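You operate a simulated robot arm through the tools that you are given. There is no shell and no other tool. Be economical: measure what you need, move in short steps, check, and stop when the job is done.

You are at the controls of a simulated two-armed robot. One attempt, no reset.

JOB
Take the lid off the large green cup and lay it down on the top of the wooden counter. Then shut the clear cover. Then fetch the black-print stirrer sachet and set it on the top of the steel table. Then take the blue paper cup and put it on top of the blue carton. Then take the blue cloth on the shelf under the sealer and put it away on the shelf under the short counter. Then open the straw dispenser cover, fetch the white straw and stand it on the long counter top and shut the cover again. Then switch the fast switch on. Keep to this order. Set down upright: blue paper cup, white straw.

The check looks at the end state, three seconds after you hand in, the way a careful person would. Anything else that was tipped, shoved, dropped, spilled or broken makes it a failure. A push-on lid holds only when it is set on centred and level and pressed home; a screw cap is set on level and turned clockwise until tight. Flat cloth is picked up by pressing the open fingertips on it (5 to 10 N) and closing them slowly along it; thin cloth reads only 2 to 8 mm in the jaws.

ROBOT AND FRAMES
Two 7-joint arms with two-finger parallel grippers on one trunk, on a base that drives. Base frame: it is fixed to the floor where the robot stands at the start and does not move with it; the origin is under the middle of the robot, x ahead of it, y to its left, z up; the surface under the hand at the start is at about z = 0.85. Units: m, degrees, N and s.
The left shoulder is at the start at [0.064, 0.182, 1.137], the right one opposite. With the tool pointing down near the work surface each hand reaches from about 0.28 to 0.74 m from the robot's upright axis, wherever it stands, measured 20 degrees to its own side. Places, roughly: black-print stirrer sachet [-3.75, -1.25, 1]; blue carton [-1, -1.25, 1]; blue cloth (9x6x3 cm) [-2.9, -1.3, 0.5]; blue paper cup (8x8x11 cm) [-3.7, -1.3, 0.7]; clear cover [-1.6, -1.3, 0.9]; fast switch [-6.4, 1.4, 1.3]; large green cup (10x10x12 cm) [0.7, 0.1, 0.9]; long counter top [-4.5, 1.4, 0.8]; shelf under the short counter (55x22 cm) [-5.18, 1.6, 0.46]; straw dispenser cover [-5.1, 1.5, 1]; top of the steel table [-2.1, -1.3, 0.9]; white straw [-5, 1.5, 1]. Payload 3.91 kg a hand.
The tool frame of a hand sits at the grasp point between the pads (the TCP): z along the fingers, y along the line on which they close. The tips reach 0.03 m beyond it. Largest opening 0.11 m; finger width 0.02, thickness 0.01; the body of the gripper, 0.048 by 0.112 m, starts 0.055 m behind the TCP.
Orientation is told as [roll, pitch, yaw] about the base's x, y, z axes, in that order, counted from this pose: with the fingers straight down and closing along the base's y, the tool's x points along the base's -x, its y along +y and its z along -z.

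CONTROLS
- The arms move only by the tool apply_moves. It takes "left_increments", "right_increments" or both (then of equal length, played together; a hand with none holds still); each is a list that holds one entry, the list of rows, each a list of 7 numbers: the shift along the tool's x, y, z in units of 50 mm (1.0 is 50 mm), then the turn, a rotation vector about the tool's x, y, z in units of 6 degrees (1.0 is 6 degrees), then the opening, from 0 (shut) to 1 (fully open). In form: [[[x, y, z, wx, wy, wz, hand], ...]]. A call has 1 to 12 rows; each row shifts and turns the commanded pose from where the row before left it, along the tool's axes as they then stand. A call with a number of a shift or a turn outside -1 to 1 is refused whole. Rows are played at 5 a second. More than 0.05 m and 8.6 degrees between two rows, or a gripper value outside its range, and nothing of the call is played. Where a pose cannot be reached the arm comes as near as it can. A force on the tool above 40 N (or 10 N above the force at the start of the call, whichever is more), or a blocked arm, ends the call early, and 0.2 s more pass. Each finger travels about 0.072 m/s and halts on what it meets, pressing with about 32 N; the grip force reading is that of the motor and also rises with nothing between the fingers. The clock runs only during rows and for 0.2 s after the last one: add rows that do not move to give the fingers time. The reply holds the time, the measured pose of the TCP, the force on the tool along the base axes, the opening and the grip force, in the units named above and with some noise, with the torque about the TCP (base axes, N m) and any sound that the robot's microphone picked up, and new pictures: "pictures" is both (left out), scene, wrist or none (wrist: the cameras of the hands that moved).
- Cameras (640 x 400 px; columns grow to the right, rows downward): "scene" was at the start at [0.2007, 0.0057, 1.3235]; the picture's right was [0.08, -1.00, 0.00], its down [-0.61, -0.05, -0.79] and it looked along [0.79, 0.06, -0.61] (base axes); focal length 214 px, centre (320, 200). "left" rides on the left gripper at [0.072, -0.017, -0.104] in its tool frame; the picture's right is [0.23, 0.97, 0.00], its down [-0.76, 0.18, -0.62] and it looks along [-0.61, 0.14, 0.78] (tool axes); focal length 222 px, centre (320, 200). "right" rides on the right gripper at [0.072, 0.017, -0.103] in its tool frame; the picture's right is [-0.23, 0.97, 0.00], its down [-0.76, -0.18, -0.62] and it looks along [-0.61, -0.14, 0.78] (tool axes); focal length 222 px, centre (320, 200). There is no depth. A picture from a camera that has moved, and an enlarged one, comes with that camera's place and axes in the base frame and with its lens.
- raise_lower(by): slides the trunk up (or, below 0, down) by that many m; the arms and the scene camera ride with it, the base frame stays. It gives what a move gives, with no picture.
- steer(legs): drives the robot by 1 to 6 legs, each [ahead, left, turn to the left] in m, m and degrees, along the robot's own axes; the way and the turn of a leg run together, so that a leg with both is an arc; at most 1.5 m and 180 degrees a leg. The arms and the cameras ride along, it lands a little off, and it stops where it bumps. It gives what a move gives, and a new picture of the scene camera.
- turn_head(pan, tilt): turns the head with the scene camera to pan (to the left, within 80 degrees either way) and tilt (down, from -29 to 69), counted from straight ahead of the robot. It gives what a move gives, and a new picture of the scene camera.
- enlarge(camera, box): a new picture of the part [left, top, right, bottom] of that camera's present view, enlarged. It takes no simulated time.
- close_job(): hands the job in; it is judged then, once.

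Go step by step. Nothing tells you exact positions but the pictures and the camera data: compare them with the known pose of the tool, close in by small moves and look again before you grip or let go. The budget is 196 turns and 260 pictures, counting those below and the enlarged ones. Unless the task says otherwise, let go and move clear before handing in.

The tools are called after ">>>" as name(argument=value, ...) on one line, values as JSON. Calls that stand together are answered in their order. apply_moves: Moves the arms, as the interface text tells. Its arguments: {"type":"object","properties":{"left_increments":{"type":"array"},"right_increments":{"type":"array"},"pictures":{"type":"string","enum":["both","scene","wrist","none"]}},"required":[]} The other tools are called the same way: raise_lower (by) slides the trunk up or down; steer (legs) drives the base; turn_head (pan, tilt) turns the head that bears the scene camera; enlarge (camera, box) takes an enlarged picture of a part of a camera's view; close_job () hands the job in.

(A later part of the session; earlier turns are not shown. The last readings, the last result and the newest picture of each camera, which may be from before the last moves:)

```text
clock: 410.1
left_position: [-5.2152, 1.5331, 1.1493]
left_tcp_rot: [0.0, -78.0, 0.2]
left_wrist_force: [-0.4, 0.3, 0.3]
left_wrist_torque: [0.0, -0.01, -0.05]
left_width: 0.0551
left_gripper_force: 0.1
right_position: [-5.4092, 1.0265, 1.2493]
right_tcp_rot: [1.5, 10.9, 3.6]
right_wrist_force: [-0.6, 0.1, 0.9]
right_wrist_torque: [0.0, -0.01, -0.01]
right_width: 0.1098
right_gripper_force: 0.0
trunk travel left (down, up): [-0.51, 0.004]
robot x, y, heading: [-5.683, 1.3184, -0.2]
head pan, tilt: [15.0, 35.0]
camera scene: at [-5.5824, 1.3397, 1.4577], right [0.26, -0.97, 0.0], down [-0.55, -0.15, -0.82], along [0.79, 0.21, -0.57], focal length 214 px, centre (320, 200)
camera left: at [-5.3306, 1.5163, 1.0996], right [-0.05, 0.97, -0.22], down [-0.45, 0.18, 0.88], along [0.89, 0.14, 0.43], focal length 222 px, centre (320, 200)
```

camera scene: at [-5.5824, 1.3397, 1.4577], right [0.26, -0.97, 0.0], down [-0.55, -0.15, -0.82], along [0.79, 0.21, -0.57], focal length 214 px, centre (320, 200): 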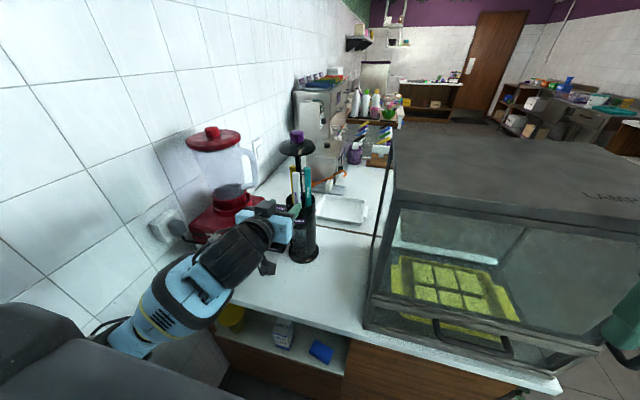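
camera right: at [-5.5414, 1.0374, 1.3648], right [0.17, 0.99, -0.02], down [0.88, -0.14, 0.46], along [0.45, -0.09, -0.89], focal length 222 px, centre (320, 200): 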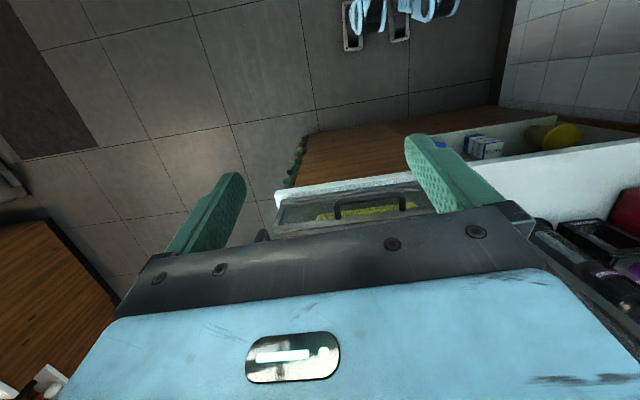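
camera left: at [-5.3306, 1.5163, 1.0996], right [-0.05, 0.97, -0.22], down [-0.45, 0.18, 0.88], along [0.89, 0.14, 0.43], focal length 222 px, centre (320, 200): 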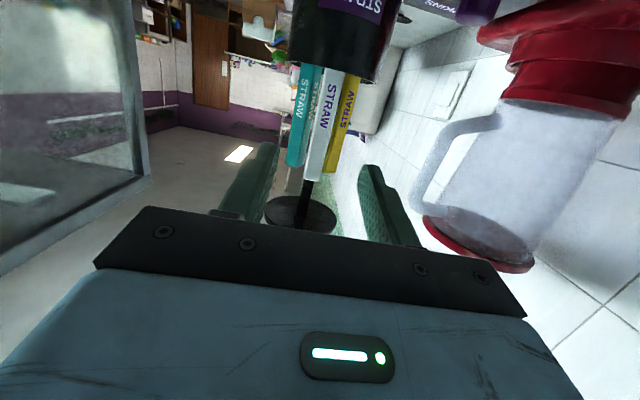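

The view is very clear: white straw centre at about [-5.10, 1.536], teal and yellow stand 3–4 cm behind. I advance so the tips just pass the white straw.

>>> apply_moves(left_increments=[[[-0.139, 0.02, 0.65, 0, 0, 0, 0.5], [-0.139, 0.02, 0.65, 0, 0, 0, 0.5], [-0.12, 0, 0.55, 0, 0, 0, 0.5], [0, 0, 0, 0, 0, 0, 0.5]]], pictures="wrist")

>>> enlarge(camera="left", box=[240, 60, 420, 240])

```text
clock: 411.1
left_position: [-5.1201, 1.5356, 1.1487]
left_tcp_rot: [-0.1, -77.9, 0.3]
left_wrist_force: [-0.1, -0.1, -0.4]
left_wrist_torque: [0.02, 0.02, -0.01]
left_width: 0.0553
left_gripper_force: 0.2
right_position: [-5.41, 1.0266, 1.2483]
right_tcp_rot: [1.3, 10.9, 3.6]
right_wrist_force: [-0.6, -0.3, -0.2]
right_wrist_torque: [-0.02, 0.0, 0.03]
right_width: 0.1101
right_gripper_force: 0.0
trunk travel left (down, up): [-0.51, 0.004]
robot x, y, heading: [-5.6872, 1.3185, -0.0]
head pan, tilt: [15.0, 35.0]
camera left: at [-5.236, 1.5183, 1.1008], right [-0.05, 0.97, -0.22], down [-0.45, 0.18, 0.88], along [0.89, 0.14, 0.43], focal length 222 px, centre (320, 200)
```

left: 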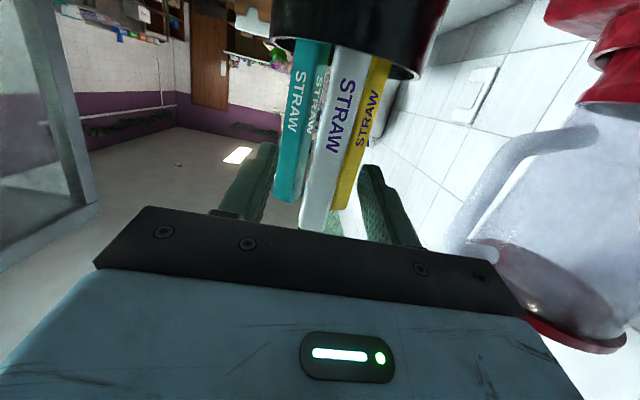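

```text
2.22 times, centred on (330, 150) of left
camera zoom: at [-5.236, 1.5183, 1.1008], right [-0.05, 0.97, -0.22], down [-0.45, 0.18, 0.88], along [0.89, 0.14, 0.43], focal length 494 px, centre (298, 311)
```

zoom: 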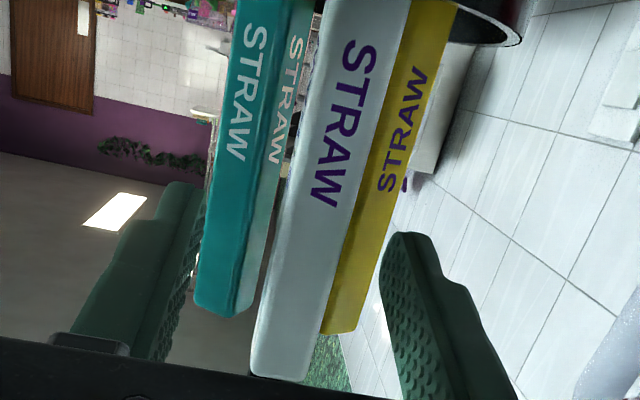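

The white straw lies midway between the fingertips, and the others are deeper. Closing.

>>> apply_moves(left_increments=[[[0, 0, 0, 0, 0, 0, 0.38], [0, 0, 0, 0, 0, 0, 0.28], [0, 0, 0, 0, 0, 0, 0.2], [0, 0, 0, 0, 0, 0, 0.12], [0, 0, 0, 0, 0, 0, 0.1], [0, 0, 0, 0, 0, 0, 0.1]]], pictures="wrist")

>>> enlarge(camera="scene", box=[250, 130, 350, 230])

```text
clock: 412.5
left_position: [-5.1202, 1.5356, 1.1503]
left_tcp_rot: [-0.2, -77.9, 0.3]
left_wrist_force: [-0.3, 0.9, 0.1]
left_wrist_torque: [0.02, -0.03, 0.0]
left_width: 0.0162
left_gripper_force: 31.8
right_position: [-5.4098, 1.0266, 1.2487]
right_tcp_rot: [1.5, 10.8, 3.6]
right_wrist_force: [0.1, 0.1, 0.7]
right_wrist_torque: [0.0, 0.01, 0.02]
right_width: 0.1098
right_gripper_force: 0.1
trunk travel left (down, up): [-0.51, 0.004]
robot x, y, heading: [-5.6781, 1.3199, -0.1]
head pan, tilt: [15.0, 35.0]
camera left: at [-5.2361, 1.5182, 1.1006], right [-0.05, 0.97, -0.22], down [-0.45, 0.18, 0.88], along [0.89, 0.14, 0.43], focal length 222 px, centre (320, 200)
```

left: 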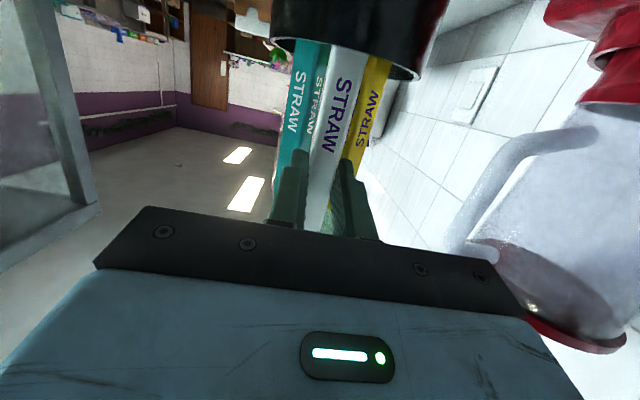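

```text
4.00 times, centred on (300, 180) of scene
camera zoom: at [-5.5827, 1.3397, 1.4577], right [0.26, -0.97, 0.0], down [-0.55, -0.15, -0.82], along [0.79, 0.21, -0.57], focal length 858 px, centre (400, 280)
```

zoom: 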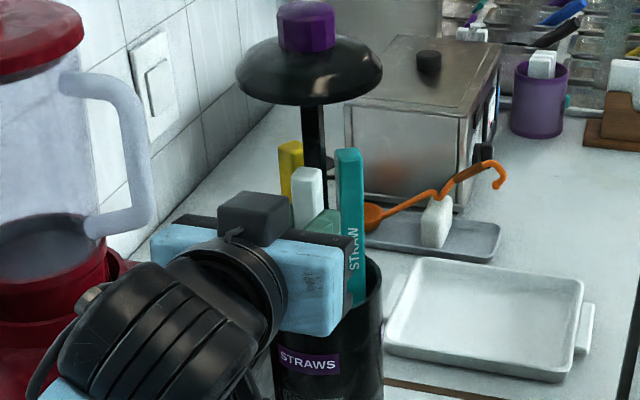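

Held (1.6 cm). I lift it 5 cm in the gap below the raised lid.

>>> apply_moves(left_increments=[[[-0.3, 0, -0.06, 0, 0, 0, 0.1], [-0.35, 0, -0.075, 0, 0, 0, 0.1], [-0.35, 0, -0.075, 0, 0, 0, 0.1], [0, 0, 0, 0, 0, 0, 0.1]]], pictures="wrist")

>>> enlarge(camera="scene", box=[250, 130, 350, 230])

```text
clock: 413.5
left_position: [-5.1181, 1.5354, 1.2001]
left_tcp_rot: [-0.1, -77.8, 0.2]
left_wrist_force: [-0.3, -0.4, -0.6]
left_wrist_torque: [-0.01, -0.01, -0.03]
left_width: 0.0159
left_gripper_force: 31.9
right_position: [-5.4099, 1.0259, 1.2487]
right_tcp_rot: [1.5, 10.8, 3.6]
right_wrist_force: [-0.5, 0.0, 1.0]
right_wrist_torque: [0.01, -0.01, 0.0]
right_width: 0.1098
right_gripper_force: 0.0
trunk travel left (down, up): [-0.51, 0.004]
robot x, y, heading: [-5.6844, 1.3191, -0.1]
head pan, tilt: [15.0, 35.0]
camera left: at [-5.2349, 1.5185, 1.152], right [-0.05, 0.97, -0.22], down [-0.45, 0.18, 0.88], along [0.89, 0.14, 0.43], focal length 222 px, centre (320, 200)
```

left: 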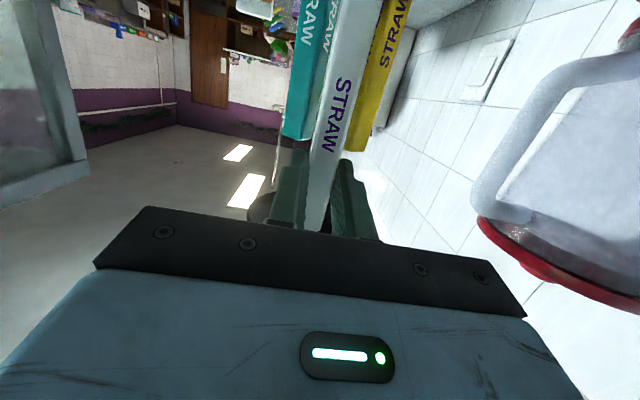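

```text
4.00 times, centred on (300, 180) of scene
camera zoom: at [-5.5827, 1.3399, 1.4576], right [0.26, -0.97, 0.0], down [-0.55, -0.15, -0.82], along [0.79, 0.21, -0.57], focal length 858 px, centre (400, 280)
```

zoom: 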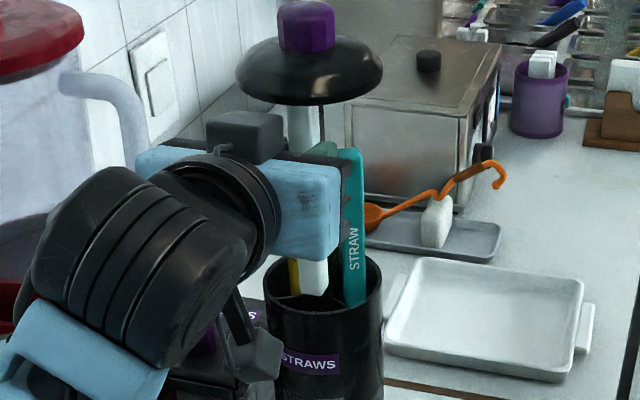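

The straw's foot is right at rim level (z ≈ 1.09), its top close under the lid (≈1.25). I raise 8 mm more and draw it straight toward me.

>>> apply_moves(left_increments=[[[-0.16, 0, -0.03, 0, 0, 0, 0.1], [0.035, 0, -0.16, 0, 0, 0, 0.1], [0.035, 0, -0.16, 0, 0, 0, 0.1], [0.07, 0, -0.32, 0, 0, 0, 0.1], [0.1, 0, -0.48, 0, 0, 0, 0.1], [0, 0, 0, 0, 0, 0, 0.1]]], pictures="wrist")

>>> enlarge(camera="scene", box=[250, 130, 350, 230])

```text
clock: 414.9
left_position: [-5.1763, 1.5364, 1.2084]
left_tcp_rot: [0.1, -77.9, 0.1]
left_wrist_force: [0.5, 0.0, -0.4]
left_wrist_torque: [0.0, -0.05, 0.0]
left_width: 0.0164
left_gripper_force: 32.0
right_position: [-5.4099, 1.0257, 1.2495]
right_tcp_rot: [1.5, 10.8, 3.6]
right_wrist_force: [0.4, 0.0, 0.0]
right_wrist_torque: [0.02, 0.05, 0.01]
right_width: 0.1101
right_gripper_force: 0.1
trunk travel left (down, up): [-0.51, 0.004]
robot x, y, heading: [-5.6835, 1.3163, 0.0]
head pan, tilt: [15.0, 35.0]
camera left: at [-5.2919, 1.5188, 1.1599], right [-0.05, 0.97, -0.22], down [-0.45, 0.18, 0.88], along [0.89, 0.14, 0.43], focal length 222 px, centre (320, 200)
```

left: 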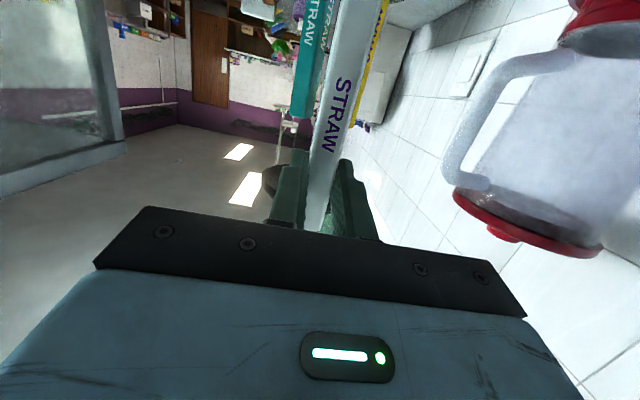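

```text
4.00 times, centred on (300, 180) of scene
camera zoom: at [-5.5818, 1.3398, 1.4576], right [0.26, -0.97, 0.0], down [-0.55, -0.15, -0.82], along [0.79, 0.21, -0.57], focal length 858 px, centre (400, 280)
```

zoom: 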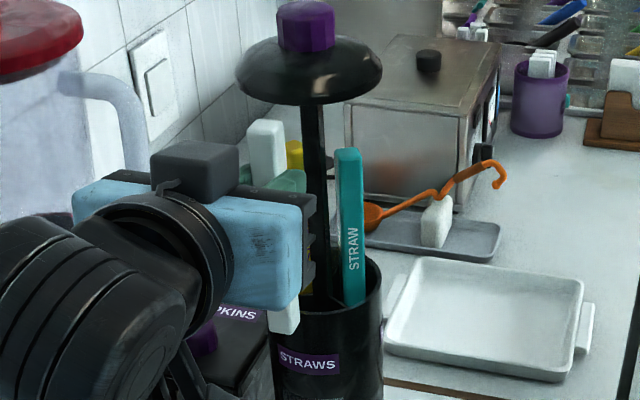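

The straw is out and upright in the hand. Now round to the room side of the long counter.

>>> steer(legs=[[-0.33, 0, 0], [0, -1.35, 0]])

>>> steer(legs=[[0, 0, 90], [0, -1.35, 0]])

>>> turn_head(pan=0, tilt=30)

```text
clock: 428.7
left_position: [-5.5047, 0.1962, 1.2086]
left_tcp_rot: [-0.1, -77.9, 0.7]
left_wrist_force: [0.6, 0.1, 0.0]
left_wrist_torque: [0.03, 0.02, 0.02]
left_width: 0.016
left_gripper_force: 32.1
right_position: [-5.7339, -0.3158, 1.2483]
right_tcp_rot: [1.5, 10.8, 4.0]
right_wrist_force: [0.1, -0.5, 0.1]
right_wrist_torque: [-0.03, -0.02, 0.02]
right_width: 0.1101
right_gripper_force: 0.1
trunk travel left (down, up): [-0.51, 0.004]
robot x, y, heading: [-6.0058, -0.0238, 0.2]
head pan, tilt: [15.0, 35.0]
camera scene: at [-5.908, -0.0021, 1.4577], right [0.27, -0.96, 0.0], down [-0.55, -0.15, -0.82], along [0.79, 0.22, -0.57], focal length 214 px, centre (320, 200)
```

scene: 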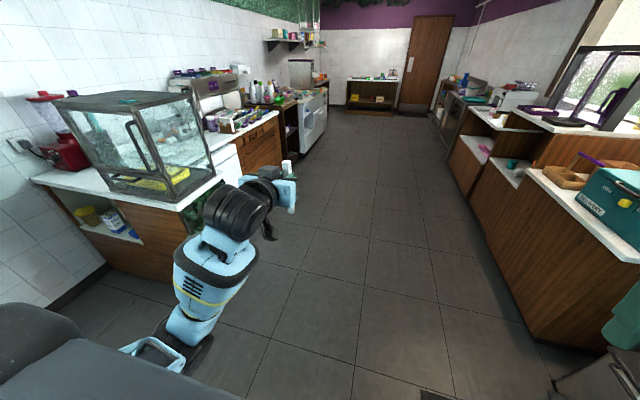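

```text
clock: 444.6
left_position: [-4.8897, 0.5102, 1.2091]
left_tcp_rot: [-0.1, -77.9, 91.8]
left_wrist_force: [0.8, 0.4, -1.0]
left_wrist_torque: [0.02, -0.02, -0.02]
left_width: 0.0162
left_gripper_force: 31.8
right_position: [-4.3726, 0.2898, 1.2481]
right_tcp_rot: [1.5, 10.9, 95.2]
right_wrist_force: [-0.5, 0.3, 0.0]
right_wrist_torque: [-0.01, 0.0, 0.01]
right_width: 0.1101
right_gripper_force: 0.1
trunk travel left (down, up): [-0.51, 0.004]
robot x, y, heading: [-4.6586, 0.0082, 91.7]
head pan, tilt: [15.0, 35.0]
camera scene: at [-4.6832, 0.1074, 1.4577], right [0.96, 0.29, 0.0], down [0.16, -0.55, -0.82], along [-0.23, 0.79, -0.57], focal length 214 px, centre (320, 200)
```

scene: 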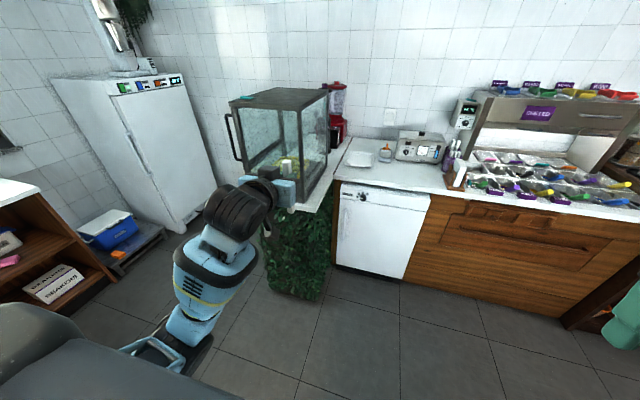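

```text
clock: 445.4
left_position: [-4.8896, 0.5089, 1.2093]
left_tcp_rot: [-0.1, -77.8, 91.8]
left_wrist_force: [-0.2, 0.6, 0.3]
left_wrist_torque: [0.02, -0.01, 0.03]
left_width: 0.0164
left_gripper_force: 32.3
right_position: [-4.372, 0.2895, 1.249]
right_tcp_rot: [1.5, 10.9, 95.3]
right_wrist_force: [-0.7, 0.2, 0.5]
right_wrist_torque: [0.04, 0.0, 0.02]
right_width: 0.1099
right_gripper_force: 0.1
trunk travel left (down, up): [-0.51, 0.004]
robot x, y, heading: [-4.6581, 0.0106, 91.3]
head pan, tilt: [0.0, 30.0]
camera scene: at [-4.6607, 0.1134, 1.4654], right [1.0, 0.03, 0.0], down [0.01, -0.5, -0.87], along [-0.02, 0.87, -0.5], focal length 214 px, centre (320, 200)
```

scene: 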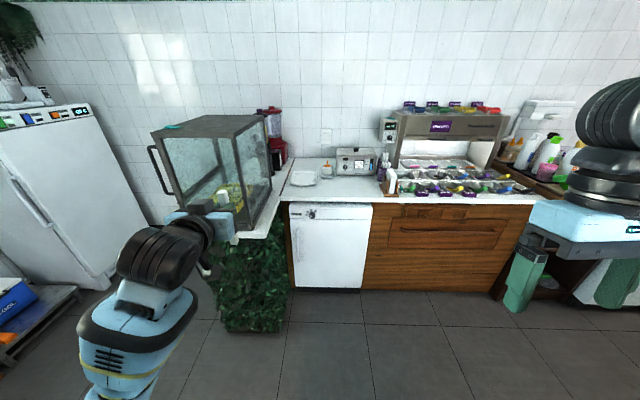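

The long counter has free space between the white tray and the steel box, about [-4.53, 1.27]. I strafe right, lower the trunk a bit and drive up.

>>> steer(legs=[[0, -0.36, -1.5], [0.55, 0, 0]])

>>> turn_head(pan=10, tilt=45)

>>> enlarge(camera="scene", box=[160, 60, 400, 210])

```text
clock: 451.9
left_position: [-4.5201, 1.0711, 1.2096]
left_tcp_rot: [0.0, -77.9, 90.5]
left_wrist_force: [0.6, -0.3, -0.2]
left_wrist_torque: [0.03, 0.0, 0.0]
left_width: 0.0161
left_gripper_force: 32.0
right_position: [-4.0084, 0.8403, 1.2492]
right_tcp_rot: [1.4, 10.8, 93.9]
right_wrist_force: [-0.7, -0.3, 0.2]
right_wrist_torque: [-0.02, 0.03, 0.0]
right_width: 0.1098
right_gripper_force: 0.1
trunk travel left (down, up): [-0.51, 0.004]
robot x, y, heading: [-4.2982, 0.5638, 90.4]
head pan, tilt: [0.0, 30.0]
camera scene: at [-4.2997, 0.6696, 1.4655], right [1.0, 0.0, 0.0], down [0.0, -0.5, -0.87], along [0.0, 0.87, -0.5], focal length 214 px, centre (320, 200)
```

scene: 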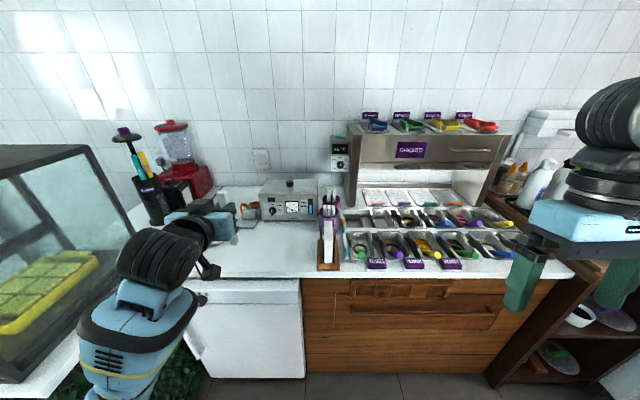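

```text
clock: 452.6
left_position: [-4.5183, 1.0715, 1.2077]
left_tcp_rot: [0.0, -77.9, 90.4]
left_wrist_force: [-0.2, 0.4, 0.2]
left_wrist_torque: [-0.02, -0.02, 0.03]
left_width: 0.0165
left_gripper_force: 32.1
right_position: [-4.0092, 0.8394, 1.2489]
right_tcp_rot: [1.6, 10.8, 93.9]
right_wrist_force: [0.6, 0.5, 0.0]
right_wrist_torque: [-0.01, 0.02, -0.04]
right_width: 0.1101
right_gripper_force: 0.1
trunk travel left (down, up): [-0.51, 0.004]
robot x, y, heading: [-4.2996, 0.5638, 90.3]
head pan, tilt: [10.0, 45.0]
camera scene: at [-4.3137, 0.6592, 1.4429], right [0.98, 0.18, 0.0], down [0.13, -0.7, -0.71], along [-0.13, 0.7, -0.71], focal length 214 px, centre (320, 200)
```

scene: 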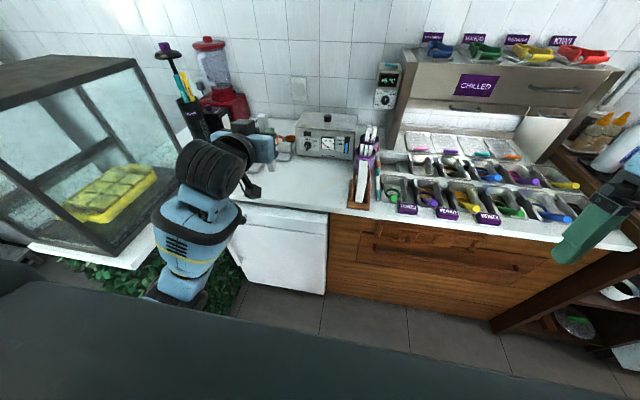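

```text
2.67 times, centred on (280, 135) of scene
camera zoom: at [-4.3137, 0.6592, 1.4429], right [0.98, 0.18, 0.0], down [0.13, -0.7, -0.71], along [-0.13, 0.7, -0.71], focal length 572 px, centre (427, 373)
```

zoom: 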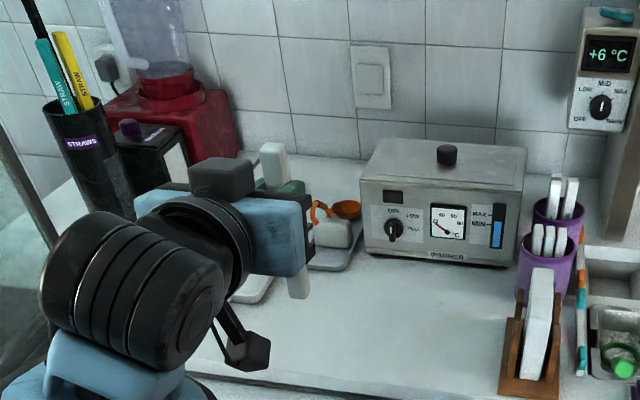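

I pick the target [-4.49, 1.34] in the open area. I drive 0.15 closer, then position the hand.

>>> steer(legs=[[0.15, 0, 0]])

>>> apply_moves(left_increments=[[[-0.1, -0.28, 0.5, 0, 0, 0, 0.1], [-0.1, -0.28, 0.5, 0, 0, 0, 0.1], [-0.2, 0, 0.9, 0, 0, 0, 0.1], [0, 0, 0, 0, 0, 0, 0.1]]], pictures="none")

>>> raise_lower(by=-0.2)

>>> turn_head(pan=12, tilt=30)

>>> enlarge(camera="scene", box=[160, 100, 400, 250])

```text
clock: 454.0
left_position: [-4.5191, 1.2213, 1.2088]
left_tcp_rot: [-0.1, -77.8, 90.4]
left_wrist_force: [-0.7, 0.3, -0.2]
left_wrist_torque: [-0.02, 0.0, 0.02]
left_width: 0.0163
left_gripper_force: 32.2
right_position: [-4.0094, 0.9893, 1.2496]
right_tcp_rot: [1.5, 10.8, 93.7]
right_wrist_force: [1.1, -0.3, 0.5]
right_wrist_torque: [-0.02, -0.01, -0.01]
right_width: 0.11
right_gripper_force: 0.2
trunk travel left (down, up): [-0.51, 0.004]
robot x, y, heading: [-4.296, 0.7175, 90.5]
head pan, tilt: [10.0, 45.0]
camera scene: at [-4.3145, 0.8095, 1.4429], right [0.98, 0.18, 0.0], down [0.13, -0.7, -0.71], along [-0.13, 0.7, -0.71], focal length 214 px, centre (320, 200)
```

scene: 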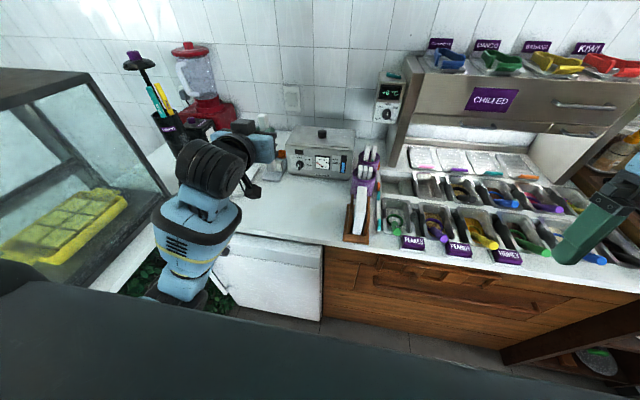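

```text
clock: 455.0
left_position: [-4.4919, 1.3185, 1.2091]
left_tcp_rot: [0.0, -78.0, 90.3]
left_wrist_force: [0.0, -0.1, -0.2]
left_wrist_torque: [-0.04, 0.02, 0.02]
left_width: 0.0162
left_gripper_force: 32.3
right_position: [-4.0087, 0.989, 1.2496]
right_tcp_rot: [1.5, 10.7, 93.8]
right_wrist_force: [-0.6, -0.3, 0.0]
right_wrist_torque: [0.0, 0.0, 0.0]
right_width: 0.11
right_gripper_force: 0.1
trunk travel left (down, up): [-0.51, 0.004]
robot x, y, heading: [-4.3012, 0.7159, 90.2]
head pan, tilt: [10.0, 45.0]
```

```text
clock: 457.2
left_position: [-4.4935, 1.3175, 1.0093]
left_tcp_rot: [-0.2, -78.0, 90.6]
left_wrist_force: [-0.1, -0.4, -0.6]
left_wrist_torque: [0.03, 0.01, -0.01]
left_width: 0.0163
left_gripper_force: 31.8
right_position: [-4.0078, 0.9908, 1.0487]
right_tcp_rot: [1.5, 10.7, 93.9]
right_wrist_force: [0.6, -0.9, 1.0]
right_wrist_torque: [-0.01, 0.02, 0.0]
right_width: 0.11
right_gripper_force: 0.0
trunk travel left (down, up): [-0.31, 0.204]
robot x, y, heading: [-4.3031, 0.7122, 90.2]
head pan, tilt: [10.0, 45.0]
```

```text
clock: 457.9
left_position: [-4.4911, 1.3184, 1.0078]
left_tcp_rot: [-0.1, -77.9, 90.6]
left_wrist_force: [-0.1, -0.6, 0.5]
left_wrist_torque: [-0.01, -0.02, 0.0]
left_width: 0.0163
left_gripper_force: 33.0
right_position: [-4.009, 0.9907, 1.0485]
right_tcp_rot: [1.5, 10.9, 93.8]
right_wrist_force: [0.3, 0.1, 0.3]
right_wrist_torque: [0.01, 0.05, -0.02]
right_width: 0.1101
right_gripper_force: 0.1
trunk travel left (down, up): [-0.31, 0.204]
robot x, y, heading: [-4.3011, 0.7165, 90.4]
head pan, tilt: [12.0, 30.0]
camera scene: at [-4.3197, 0.9457, 1.2409], right [0.98, 0.21, 0.0], down [0.11, -0.49, -0.87], along [-0.18, 0.85, -0.5], focal length 214 px, centre (320, 200)
```

scene: 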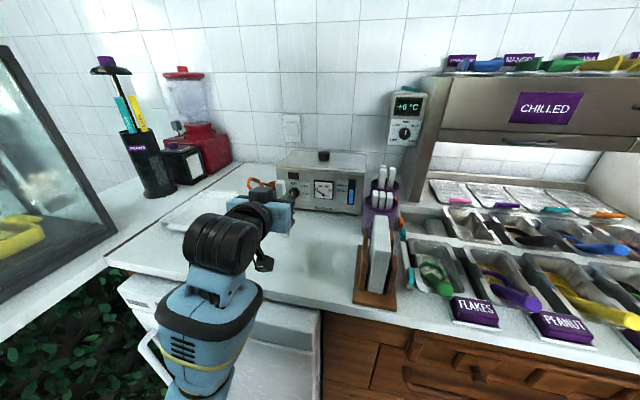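

```text
2.67 times, centred on (280, 175) of scene
camera zoom: at [-4.3197, 0.9457, 1.2409], right [0.98, 0.21, 0.0], down [0.11, -0.49, -0.87], along [-0.18, 0.85, -0.5], focal length 572 px, centre (427, 267)
```

zoom: 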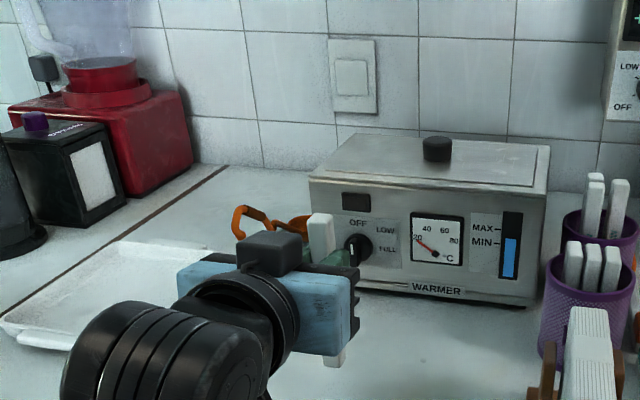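

Lowering the straw to the counter.

>>> apply_moves(left_increments=[[[0.35, 0, 0.075, 0, 0, 0, 0.1], [0.3, 0, 0.06, 0, 0, 0, 0.1], [0.12, 0, 0.025, 0, 0, 0, 0.1], [0.06, 0, 0.012, 0, 0, 0, 0.1], [0, 0, 0, 0, 0, 0, 0.1]]], pictures="none")

>>> enlarge(camera="scene", box=[220, 140, 340, 260])

```text
clock: 459.1
left_position: [-4.4921, 1.3178, 0.9647]
left_tcp_rot: [0.0, -77.9, 90.4]
left_wrist_force: [-0.6, 0.0, 0.0]
left_wrist_torque: [0.02, 0.0, 0.01]
left_width: 0.016
left_gripper_force: 31.7
right_position: [-4.0094, 0.991, 1.0488]
right_tcp_rot: [1.5, 10.7, 93.9]
right_wrist_force: [0.2, 0.3, 0.5]
right_wrist_torque: [0.01, -0.04, 0.01]
right_width: 0.11
right_gripper_force: 0.1
trunk travel left (down, up): [-0.31, 0.204]
robot x, y, heading: [-4.3018, 0.718, 90.2]
head pan, tilt: [12.0, 30.0]
```

```text
3.33 times, centred on (280, 200) of scene
camera zoom: at [-4.3197, 0.9457, 1.241], right [0.98, 0.21, 0.0], down [0.11, -0.49, -0.87], along [-0.18, 0.85, -0.5], focal length 715 px, centre (453, 200)
```

zoom: 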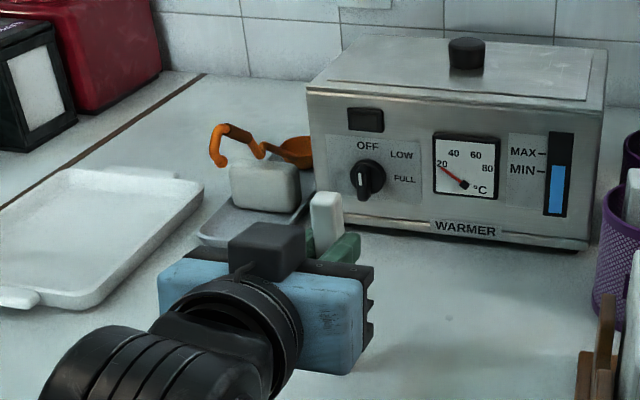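

>>> apply_moves(left_increments=[[[0.07, 0, 0.015, 0, 0, 0, 0.1], [0.07, 0, 0.015, 0, 0, 0, 0.1], [0.07, 0, 0.015, 0, 0, 0, 0.1], [0, 0, 0, 0, 0, 0, 0.1]]], pictures="none")

>>> apply_moves(left_increments=[[[0.06, 0, 0.012, 0, 0, 0, 0.1], [0.06, 0, 0.012, 0, 0, 0, 0.1], [0, 0, 0, 0, 0, 0, 0.1]]], pictures="wrist")

```text
clock: 460.1
left_position: [-4.4921, 1.3154, 0.9596]
left_tcp_rot: [0.0, -78.5, 90.5]
left_wrist_force: [-0.8, 1.6, 26.2]
left_wrist_torque: [0.51, 0.13, 0.03]
left_width: 0.0162
left_gripper_force: 32.0
right_position: [-4.0082, 0.9879, 1.0486]
right_tcp_rot: [1.5, 10.7, 93.8]
right_wrist_force: [0.3, 0.5, -0.2]
right_wrist_torque: [0.0, -0.02, 0.01]
right_width: 0.1101
right_gripper_force: 0.1
trunk travel left (down, up): [-0.31, 0.204]
robot x, y, heading: [-4.3012, 0.7176, 90.3]
head pan, tilt: [12.0, 30.0]
```

```text
clock: 460.9
left_position: [-4.4922, 1.3158, 0.9539]
left_tcp_rot: [-0.2, -78.5, 90.5]
left_wrist_force: [-0.9, 0.7, 25.7]
left_wrist_torque: [0.41, 0.04, 0.02]
left_width: 0.0162
left_gripper_force: 31.6
right_position: [-4.008, 0.9884, 1.0497]
right_tcp_rot: [1.5, 10.7, 93.9]
right_wrist_force: [0.0, 0.0, -0.3]
right_wrist_torque: [0.0, 0.0, 0.02]
right_width: 0.1099
right_gripper_force: 0.0
trunk travel left (down, up): [-0.31, 0.204]
robot x, y, heading: [-4.2988, 0.7159, 90.2]
head pan, tilt: [12.0, 30.0]
camera left: at [-4.4737, 1.2012, 0.903], right [-0.97, -0.05, -0.22], down [-0.18, -0.46, 0.87], along [-0.15, 0.89, 0.44], focal length 222 px, centre (320, 200)
```

left: 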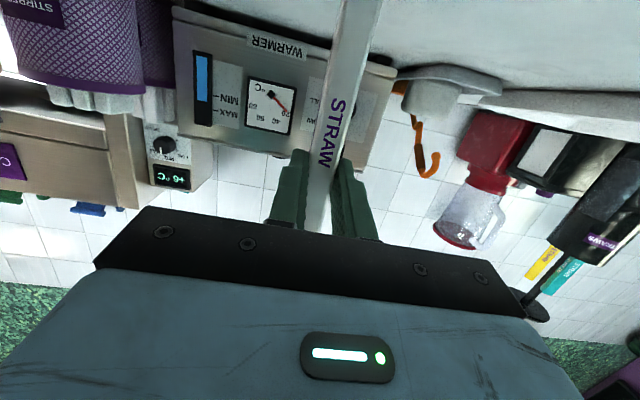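

The straw has touched down (26 N, slid slightly in the pads). I relieve the press and check its uprightness before letting go.

>>> apply_moves(left_increments=[[[-0.07, 0, -0.015, 0, 0, 0, 0.1], [0, 0, 0, 0, 0, 0, 0.1]]], pictures="none")

>>> enlarge(camera="left", box=[220, 0, 440, 240])

>>> enlarge(camera="scene", box=[250, 160, 330, 240])

```text
clock: 461.5
left_position: [-4.4935, 1.3172, 0.9536]
left_tcp_rot: [-0.2, -77.9, 90.5]
left_wrist_force: [0.0, 0.8, 16.3]
left_wrist_torque: [0.39, 0.0, 0.0]
left_width: 0.0162
left_gripper_force: 31.7
right_position: [-4.0084, 0.9895, 1.0496]
right_tcp_rot: [1.5, 10.7, 93.8]
right_wrist_force: [-0.1, 0.0, -1.3]
right_wrist_torque: [0.01, 0.0, -0.01]
right_width: 0.1099
right_gripper_force: 0.0
trunk travel left (down, up): [-0.31, 0.204]
robot x, y, heading: [-4.3035, 0.7129, 90.6]
head pan, tilt: [12.0, 30.0]
```

```text
1.67 times, centred on (330, 120) of left
camera zoom: at [-4.4739, 1.2016, 0.9042], right [-0.97, -0.05, -0.22], down [-0.18, -0.45, 0.87], along [-0.15, 0.89, 0.43], focal length 370 px, centre (303, 333)
```

zoom: 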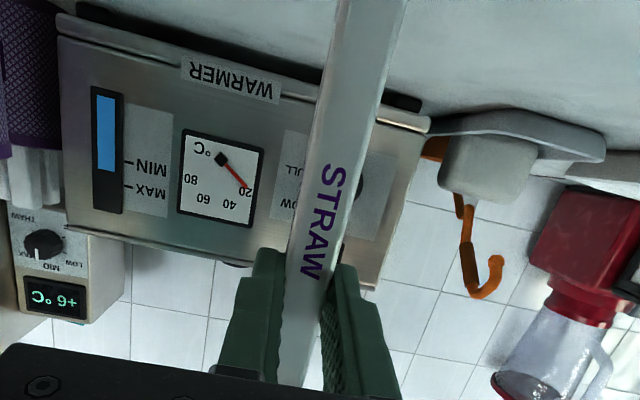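

```text
5.00 times, centred on (290, 200) of scene
camera zoom: at [-4.3192, 0.9444, 1.2412], right [0.98, 0.21, 0.0], down [0.11, -0.49, -0.87], along [-0.18, 0.85, -0.5], focal length 1072 px, centre (470, 200)
```

zoom: 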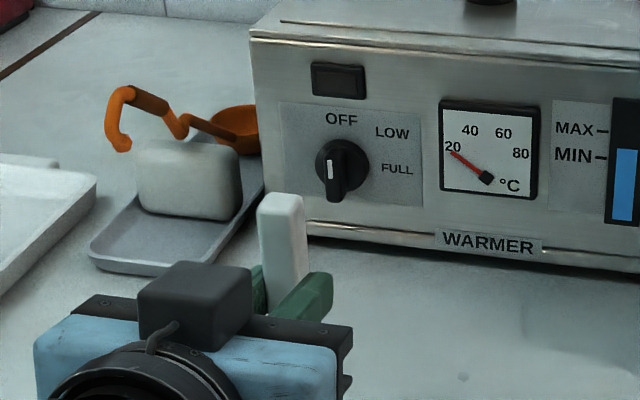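

Straw top at y ≈ 1.34, foot near 1.335: upright. I ease a bit more and open slowly.

>>> apply_moves(left_increments=[[[-0.05, 0, -0.01, 0, 0, 0, 0.1], [0, 0, 0, 0, 0, 0, 0.16], [0, 0, 0, 0, 0, 0, 0.2], [0, 0, 0, 0, 0, 0, 0.26], [0, 0, 0, 0, 0, 0, 0.34], [0, 0, 0, 0, 0, 0, 0.45]]], pictures="wrist")

>>> enlarge(camera="scene", box=[250, 160, 330, 240])

```text
clock: 462.9
left_position: [-4.492, 1.3191, 0.9547]
left_tcp_rot: [-0.1, -77.9, 90.5]
left_wrist_force: [0.2, -0.3, -0.3]
left_wrist_torque: [0.02, 0.0, 0.01]
left_width: 0.0496
left_gripper_force: 0.0
right_position: [-4.009, 0.9909, 1.0493]
right_tcp_rot: [1.6, 10.8, 93.8]
right_wrist_force: [0.2, 0.1, 0.0]
right_wrist_torque: [0.0, 0.0, -0.02]
right_width: 0.1099
right_gripper_force: 0.1
trunk travel left (down, up): [-0.31, 0.204]
robot x, y, heading: [-4.2979, 0.7171, 90.4]
head pan, tilt: [12.0, 30.0]
camera left: at [-4.4744, 1.2023, 0.9062], right [-0.97, -0.05, -0.22], down [-0.17, -0.45, 0.88], along [-0.15, 0.89, 0.43], focal length 222 px, centre (320, 200)
```

left: 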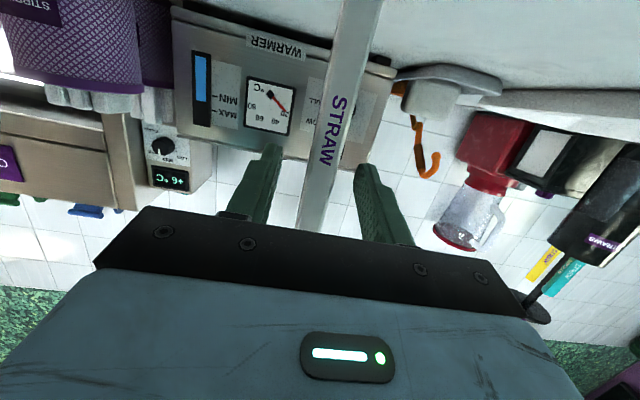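

```text
5.00 times, centred on (290, 200) of scene
camera zoom: at [-4.3197, 0.9457, 1.241], right [0.98, 0.21, 0.0], down [0.11, -0.49, -0.87], along [-0.18, 0.85, -0.5], focal length 1072 px, centre (470, 200)
```

zoom: 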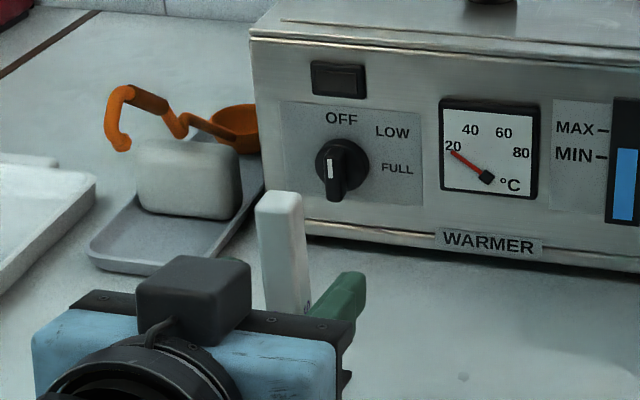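

It stands by itself. I draw the hand straight back.

>>> apply_moves(left_increments=[[[0, 0, 0, 0, 0, 0, 0.6], [0.06, 0, -0.3, 0, 0, 0, 0.6], [0.12, 0, -0.6, 0, 0, 0, 0.6], [0.2, 0, -0.9, 0, 0, 0, 0.6], [0.1, 0, -0.9, 0, 0, 0, 0.6], [0, 0, 0, 0, 0, 0, 0.6]]], pictures="scene")

>>> enlarge(camera="scene", box=[220, 140, 340, 260])

```text
clock: 464.3
left_position: [-4.4784, 1.2183, 0.9514]
left_tcp_rot: [-0.2, -77.9, 90.5]
left_wrist_force: [-0.1, 0.0, 0.4]
left_wrist_torque: [0.01, 0.0, 0.01]
left_width: 0.0662
left_gripper_force: 0.1
left hand out of reach, approached as far as the arm can: row 5
right_position: [-4.009, 0.9898, 1.05]
right_tcp_rot: [1.4, 10.8, 93.7]
right_wrist_force: [-1.1, 0.5, 1.2]
right_wrist_torque: [0.0, 0.0, -0.02]
right_width: 0.11
right_gripper_force: 0.1
trunk travel left (down, up): [-0.31, 0.204]
robot x, y, heading: [-4.2973, 0.7121, 90.4]
head pan, tilt: [12.0, 30.0]
camera scene: at [-4.32, 0.9456, 1.241], right [0.98, 0.21, 0.0], down [0.11, -0.49, -0.87], along [-0.18, 0.85, -0.5], focal length 214 px, centre (320, 200)
```

scene: 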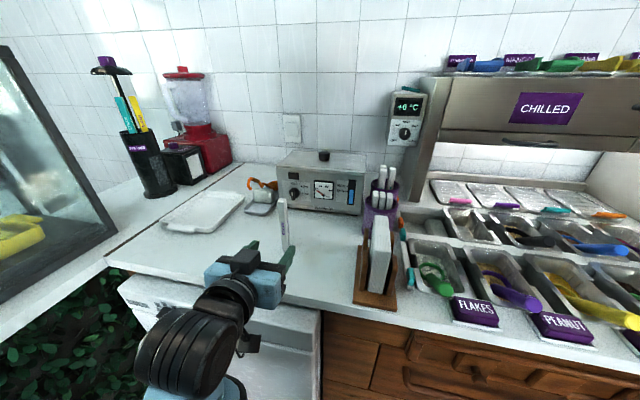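

```text
3.33 times, centred on (280, 200) of scene
camera zoom: at [-4.32, 0.9456, 1.241], right [0.98, 0.21, 0.0], down [0.11, -0.49, -0.87], along [-0.18, 0.85, -0.5], focal length 715 px, centre (453, 200)
```

zoom: 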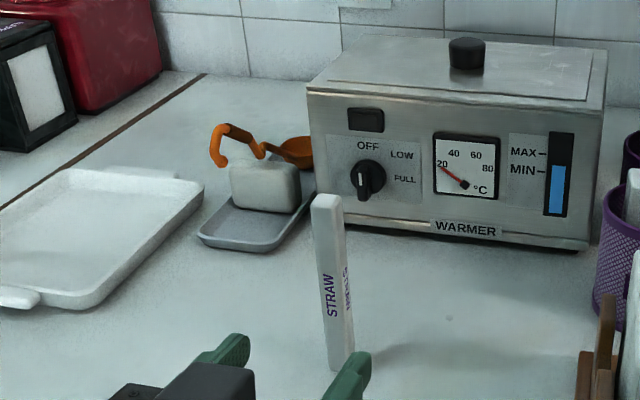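

The straw stands upright on the long counter. I go back to the −x side to push the dispenser lid down.

>>> steer(legs=[[-0.7, 0, 0], [0, 1.3, 0], [0, 0.42, 0]])

>>> raise_lower(by=0.2)

>>> steer(legs=[[0, 0, -90]])

```text
clock: 483.1
left_position: [-6.1893, 0.504, 0.9506]
left_tcp_rot: [-0.1, -77.9, 90.9]
left_wrist_force: [0.3, -0.6, -0.3]
left_wrist_torque: [-0.02, 0.04, 0.0]
left_width: 0.0662
left_gripper_force: 0.1
right_position: [-5.7182, 0.2773, 1.0494]
right_tcp_rot: [1.5, 10.8, 94.1]
right_wrist_force: [0.3, -0.7, 0.3]
right_wrist_torque: [-0.01, -0.04, 0.04]
right_width: 0.1102
right_gripper_force: 0.0
trunk travel left (down, up): [-0.31, 0.204]
robot x, y, heading: [-6.0106, 0.0036, 90.6]
head pan, tilt: [12.0, 30.0]
camera scene: at [-6.0288, 0.2318, 1.241], right [0.98, 0.22, 0.0], down [0.11, -0.49, -0.87], along [-0.19, 0.85, -0.5], focal length 214 px, centre (320, 200)
```

scene: 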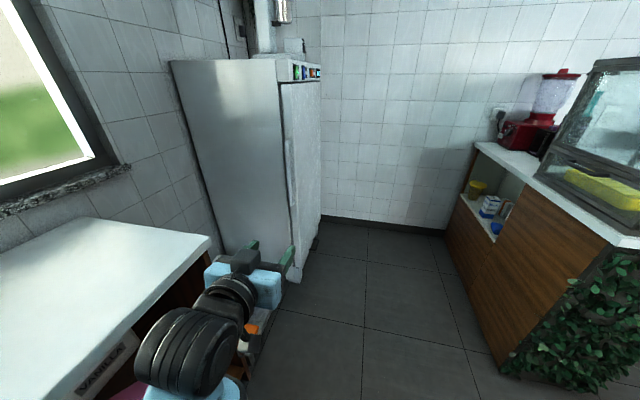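

```text
clock: 485.3
left_position: [-6.19, 0.504, 1.15]
left_tcp_rot: [0.0, -77.8, 90.7]
left_wrist_force: [0.0, 0.1, 0.3]
left_wrist_torque: [-0.01, -0.03, -0.01]
left_width: 0.0659
left_gripper_force: 0.0
right_position: [-5.7179, 0.2792, 1.2475]
right_tcp_rot: [1.5, 10.9, 94.2]
right_wrist_force: [0.2, -0.5, 0.5]
right_wrist_torque: [0.0, -0.02, 0.02]
right_width: 0.1099
right_gripper_force: 0.0
trunk travel left (down, up): [-0.51, 0.004]
robot x, y, heading: [-6.0082, 0.004, 90.4]
head pan, tilt: [12.0, 30.0]
```

```text
clock: 489.5
left_position: [-5.5049, 0.1822, 1.1511]
left_tcp_rot: [-0.1, -77.9, 0.7]
left_wrist_force: [0.2, 0.5, 0.0]
left_wrist_torque: [-0.02, 0.02, 0.0]
left_width: 0.0658
left_gripper_force: 0.0
right_position: [-5.7333, -0.2887, 1.2496]
right_tcp_rot: [1.5, 10.7, 4.0]
right_wrist_force: [0.1, -0.6, -0.4]
right_wrist_torque: [0.02, 0.01, -0.03]
right_width: 0.11
right_gripper_force: 0.2
trunk travel left (down, up): [-0.51, 0.004]
robot x, y, heading: [-6.0069, -0.0003, 0.8]
head pan, tilt: [12.0, 30.0]
camera scene: at [-5.904, 0.0206, 1.4654], right [0.22, -0.98, 0.0], down [-0.49, -0.11, -0.87], along [0.85, 0.19, -0.5], focal length 214 px, centre (320, 200)
```

scene: 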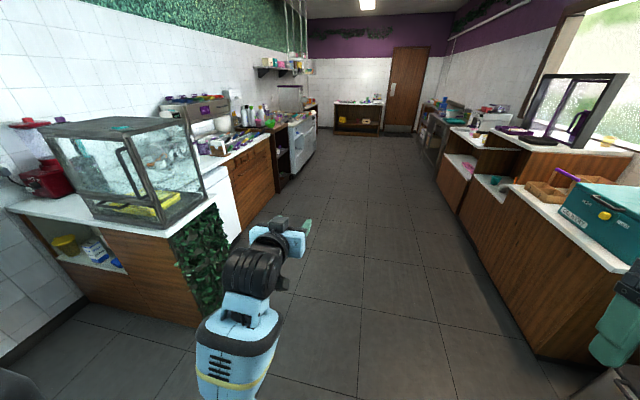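

>>> steer(legs=[[0, 1.3, -0.8], [0.3, 0, 0]])

>>> turn_head(pan=15, tilt=35)

```text
clock: 502.7
left_position: [-5.1994, 1.4616, 1.1508]
left_tcp_rot: [-0.2, -77.9, -0.4]
left_wrist_force: [-0.7, 0.2, 0.7]
left_wrist_torque: [-0.03, 0.0, 0.01]
left_width: 0.0661
left_gripper_force: 0.1
right_position: [-5.4341, 0.9933, 1.2492]
right_tcp_rot: [1.5, 10.8, 3.1]
right_wrist_force: [0.8, 0.0, -0.2]
right_wrist_torque: [-0.02, 0.01, -0.04]
right_width: 0.11
right_gripper_force: 0.1
trunk travel left (down, up): [-0.51, 0.004]
robot x, y, heading: [-5.708, 1.2903, -0.6]
head pan, tilt: [12.0, 30.0]
camera scene: at [-5.6003, 1.3063, 1.4655], right [0.2, -0.98, 0.0], down [-0.49, -0.1, -0.87], along [0.85, 0.17, -0.5], focal length 214 px, centre (320, 200)
```

scene: 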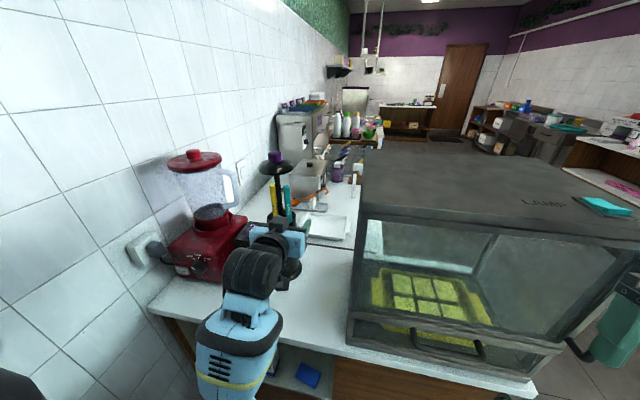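

```text
clock: 503.4
left_position: [-5.1999, 1.4616, 1.1513]
left_tcp_rot: [-0.1, -77.8, -0.3]
left_wrist_force: [0.4, -0.4, -0.5]
left_wrist_torque: [0.02, -0.02, -0.01]
left_width: 0.066
left_gripper_force: 0.1
right_position: [-5.4342, 0.9947, 1.2498]
right_tcp_rot: [1.5, 10.8, 3.1]
right_wrist_force: [-0.2, -0.5, 0.0]
right_wrist_torque: [0.03, 0.01, -0.01]
right_width: 0.1101
right_gripper_force: 0.2
trunk travel left (down, up): [-0.51, 0.004]
robot x, y, heading: [-5.7027, 1.2915, -0.7]
head pan, tilt: [15.0, 35.0]
camera scene: at [-5.6033, 1.3103, 1.4576], right [0.25, -0.97, 0.0], down [-0.56, -0.14, -0.82], along [0.79, 0.21, -0.57], focal length 214 px, centre (320, 200)
```

scene: 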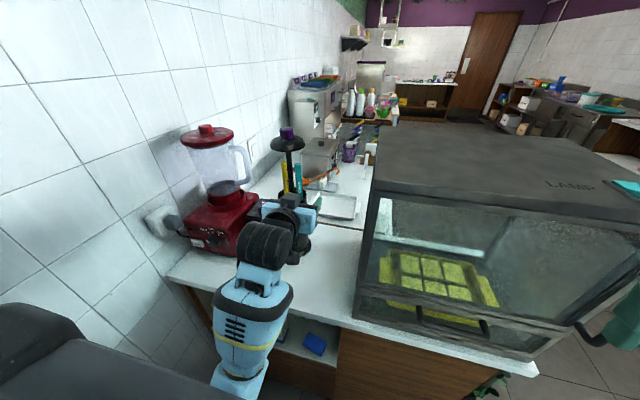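

>>> apply_moves(left_increments=[[[-0.665, 0, -0.14, 0, 0, 0, 0.6], [-0.665, 0, -0.14, 0, 0, 0, 0.6], [-0.665, 0, -0.14, 0, 0, 0, 0.6], [-0.665, 0, -0.14, 0, 0, 0, 0.6], [0, 0.73, 0, 0, 0, 0, 0.6], [0, 0.73, 0, 0, 0, 0, 0.6], [0, 0, 0, 0, 0, 0, 0.6]]], pictures="wrist")

```text
clock: 505.0
left_position: [-5.1996, 1.5336, 1.2864]
left_tcp_rot: [0.0, -77.9, -0.6]
left_wrist_force: [0.7, -0.9, -0.1]
left_wrist_torque: [-0.01, 0.02, 0.02]
left_width: 0.0659
left_gripper_force: 0.1
right_position: [-5.4342, 0.9927, 1.2507]
right_tcp_rot: [1.5, 10.7, 3.1]
right_wrist_force: [-1.0, 0.3, 0.3]
right_wrist_torque: [0.03, 0.0, 0.0]
right_width: 0.1101
right_gripper_force: 0.0
trunk travel left (down, up): [-0.51, 0.004]
robot x, y, heading: [-5.7049, 1.2885, -0.6]
head pan, tilt: [15.0, 35.0]
camera left: at [-5.3145, 1.5178, 1.2371], right [-0.04, 0.97, -0.22], down [-0.45, 0.18, 0.88], along [0.89, 0.14, 0.43], focal length 222 px, centre (320, 200)
```

left: 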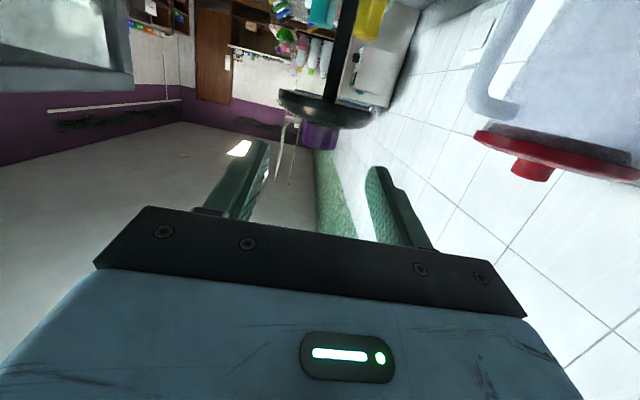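

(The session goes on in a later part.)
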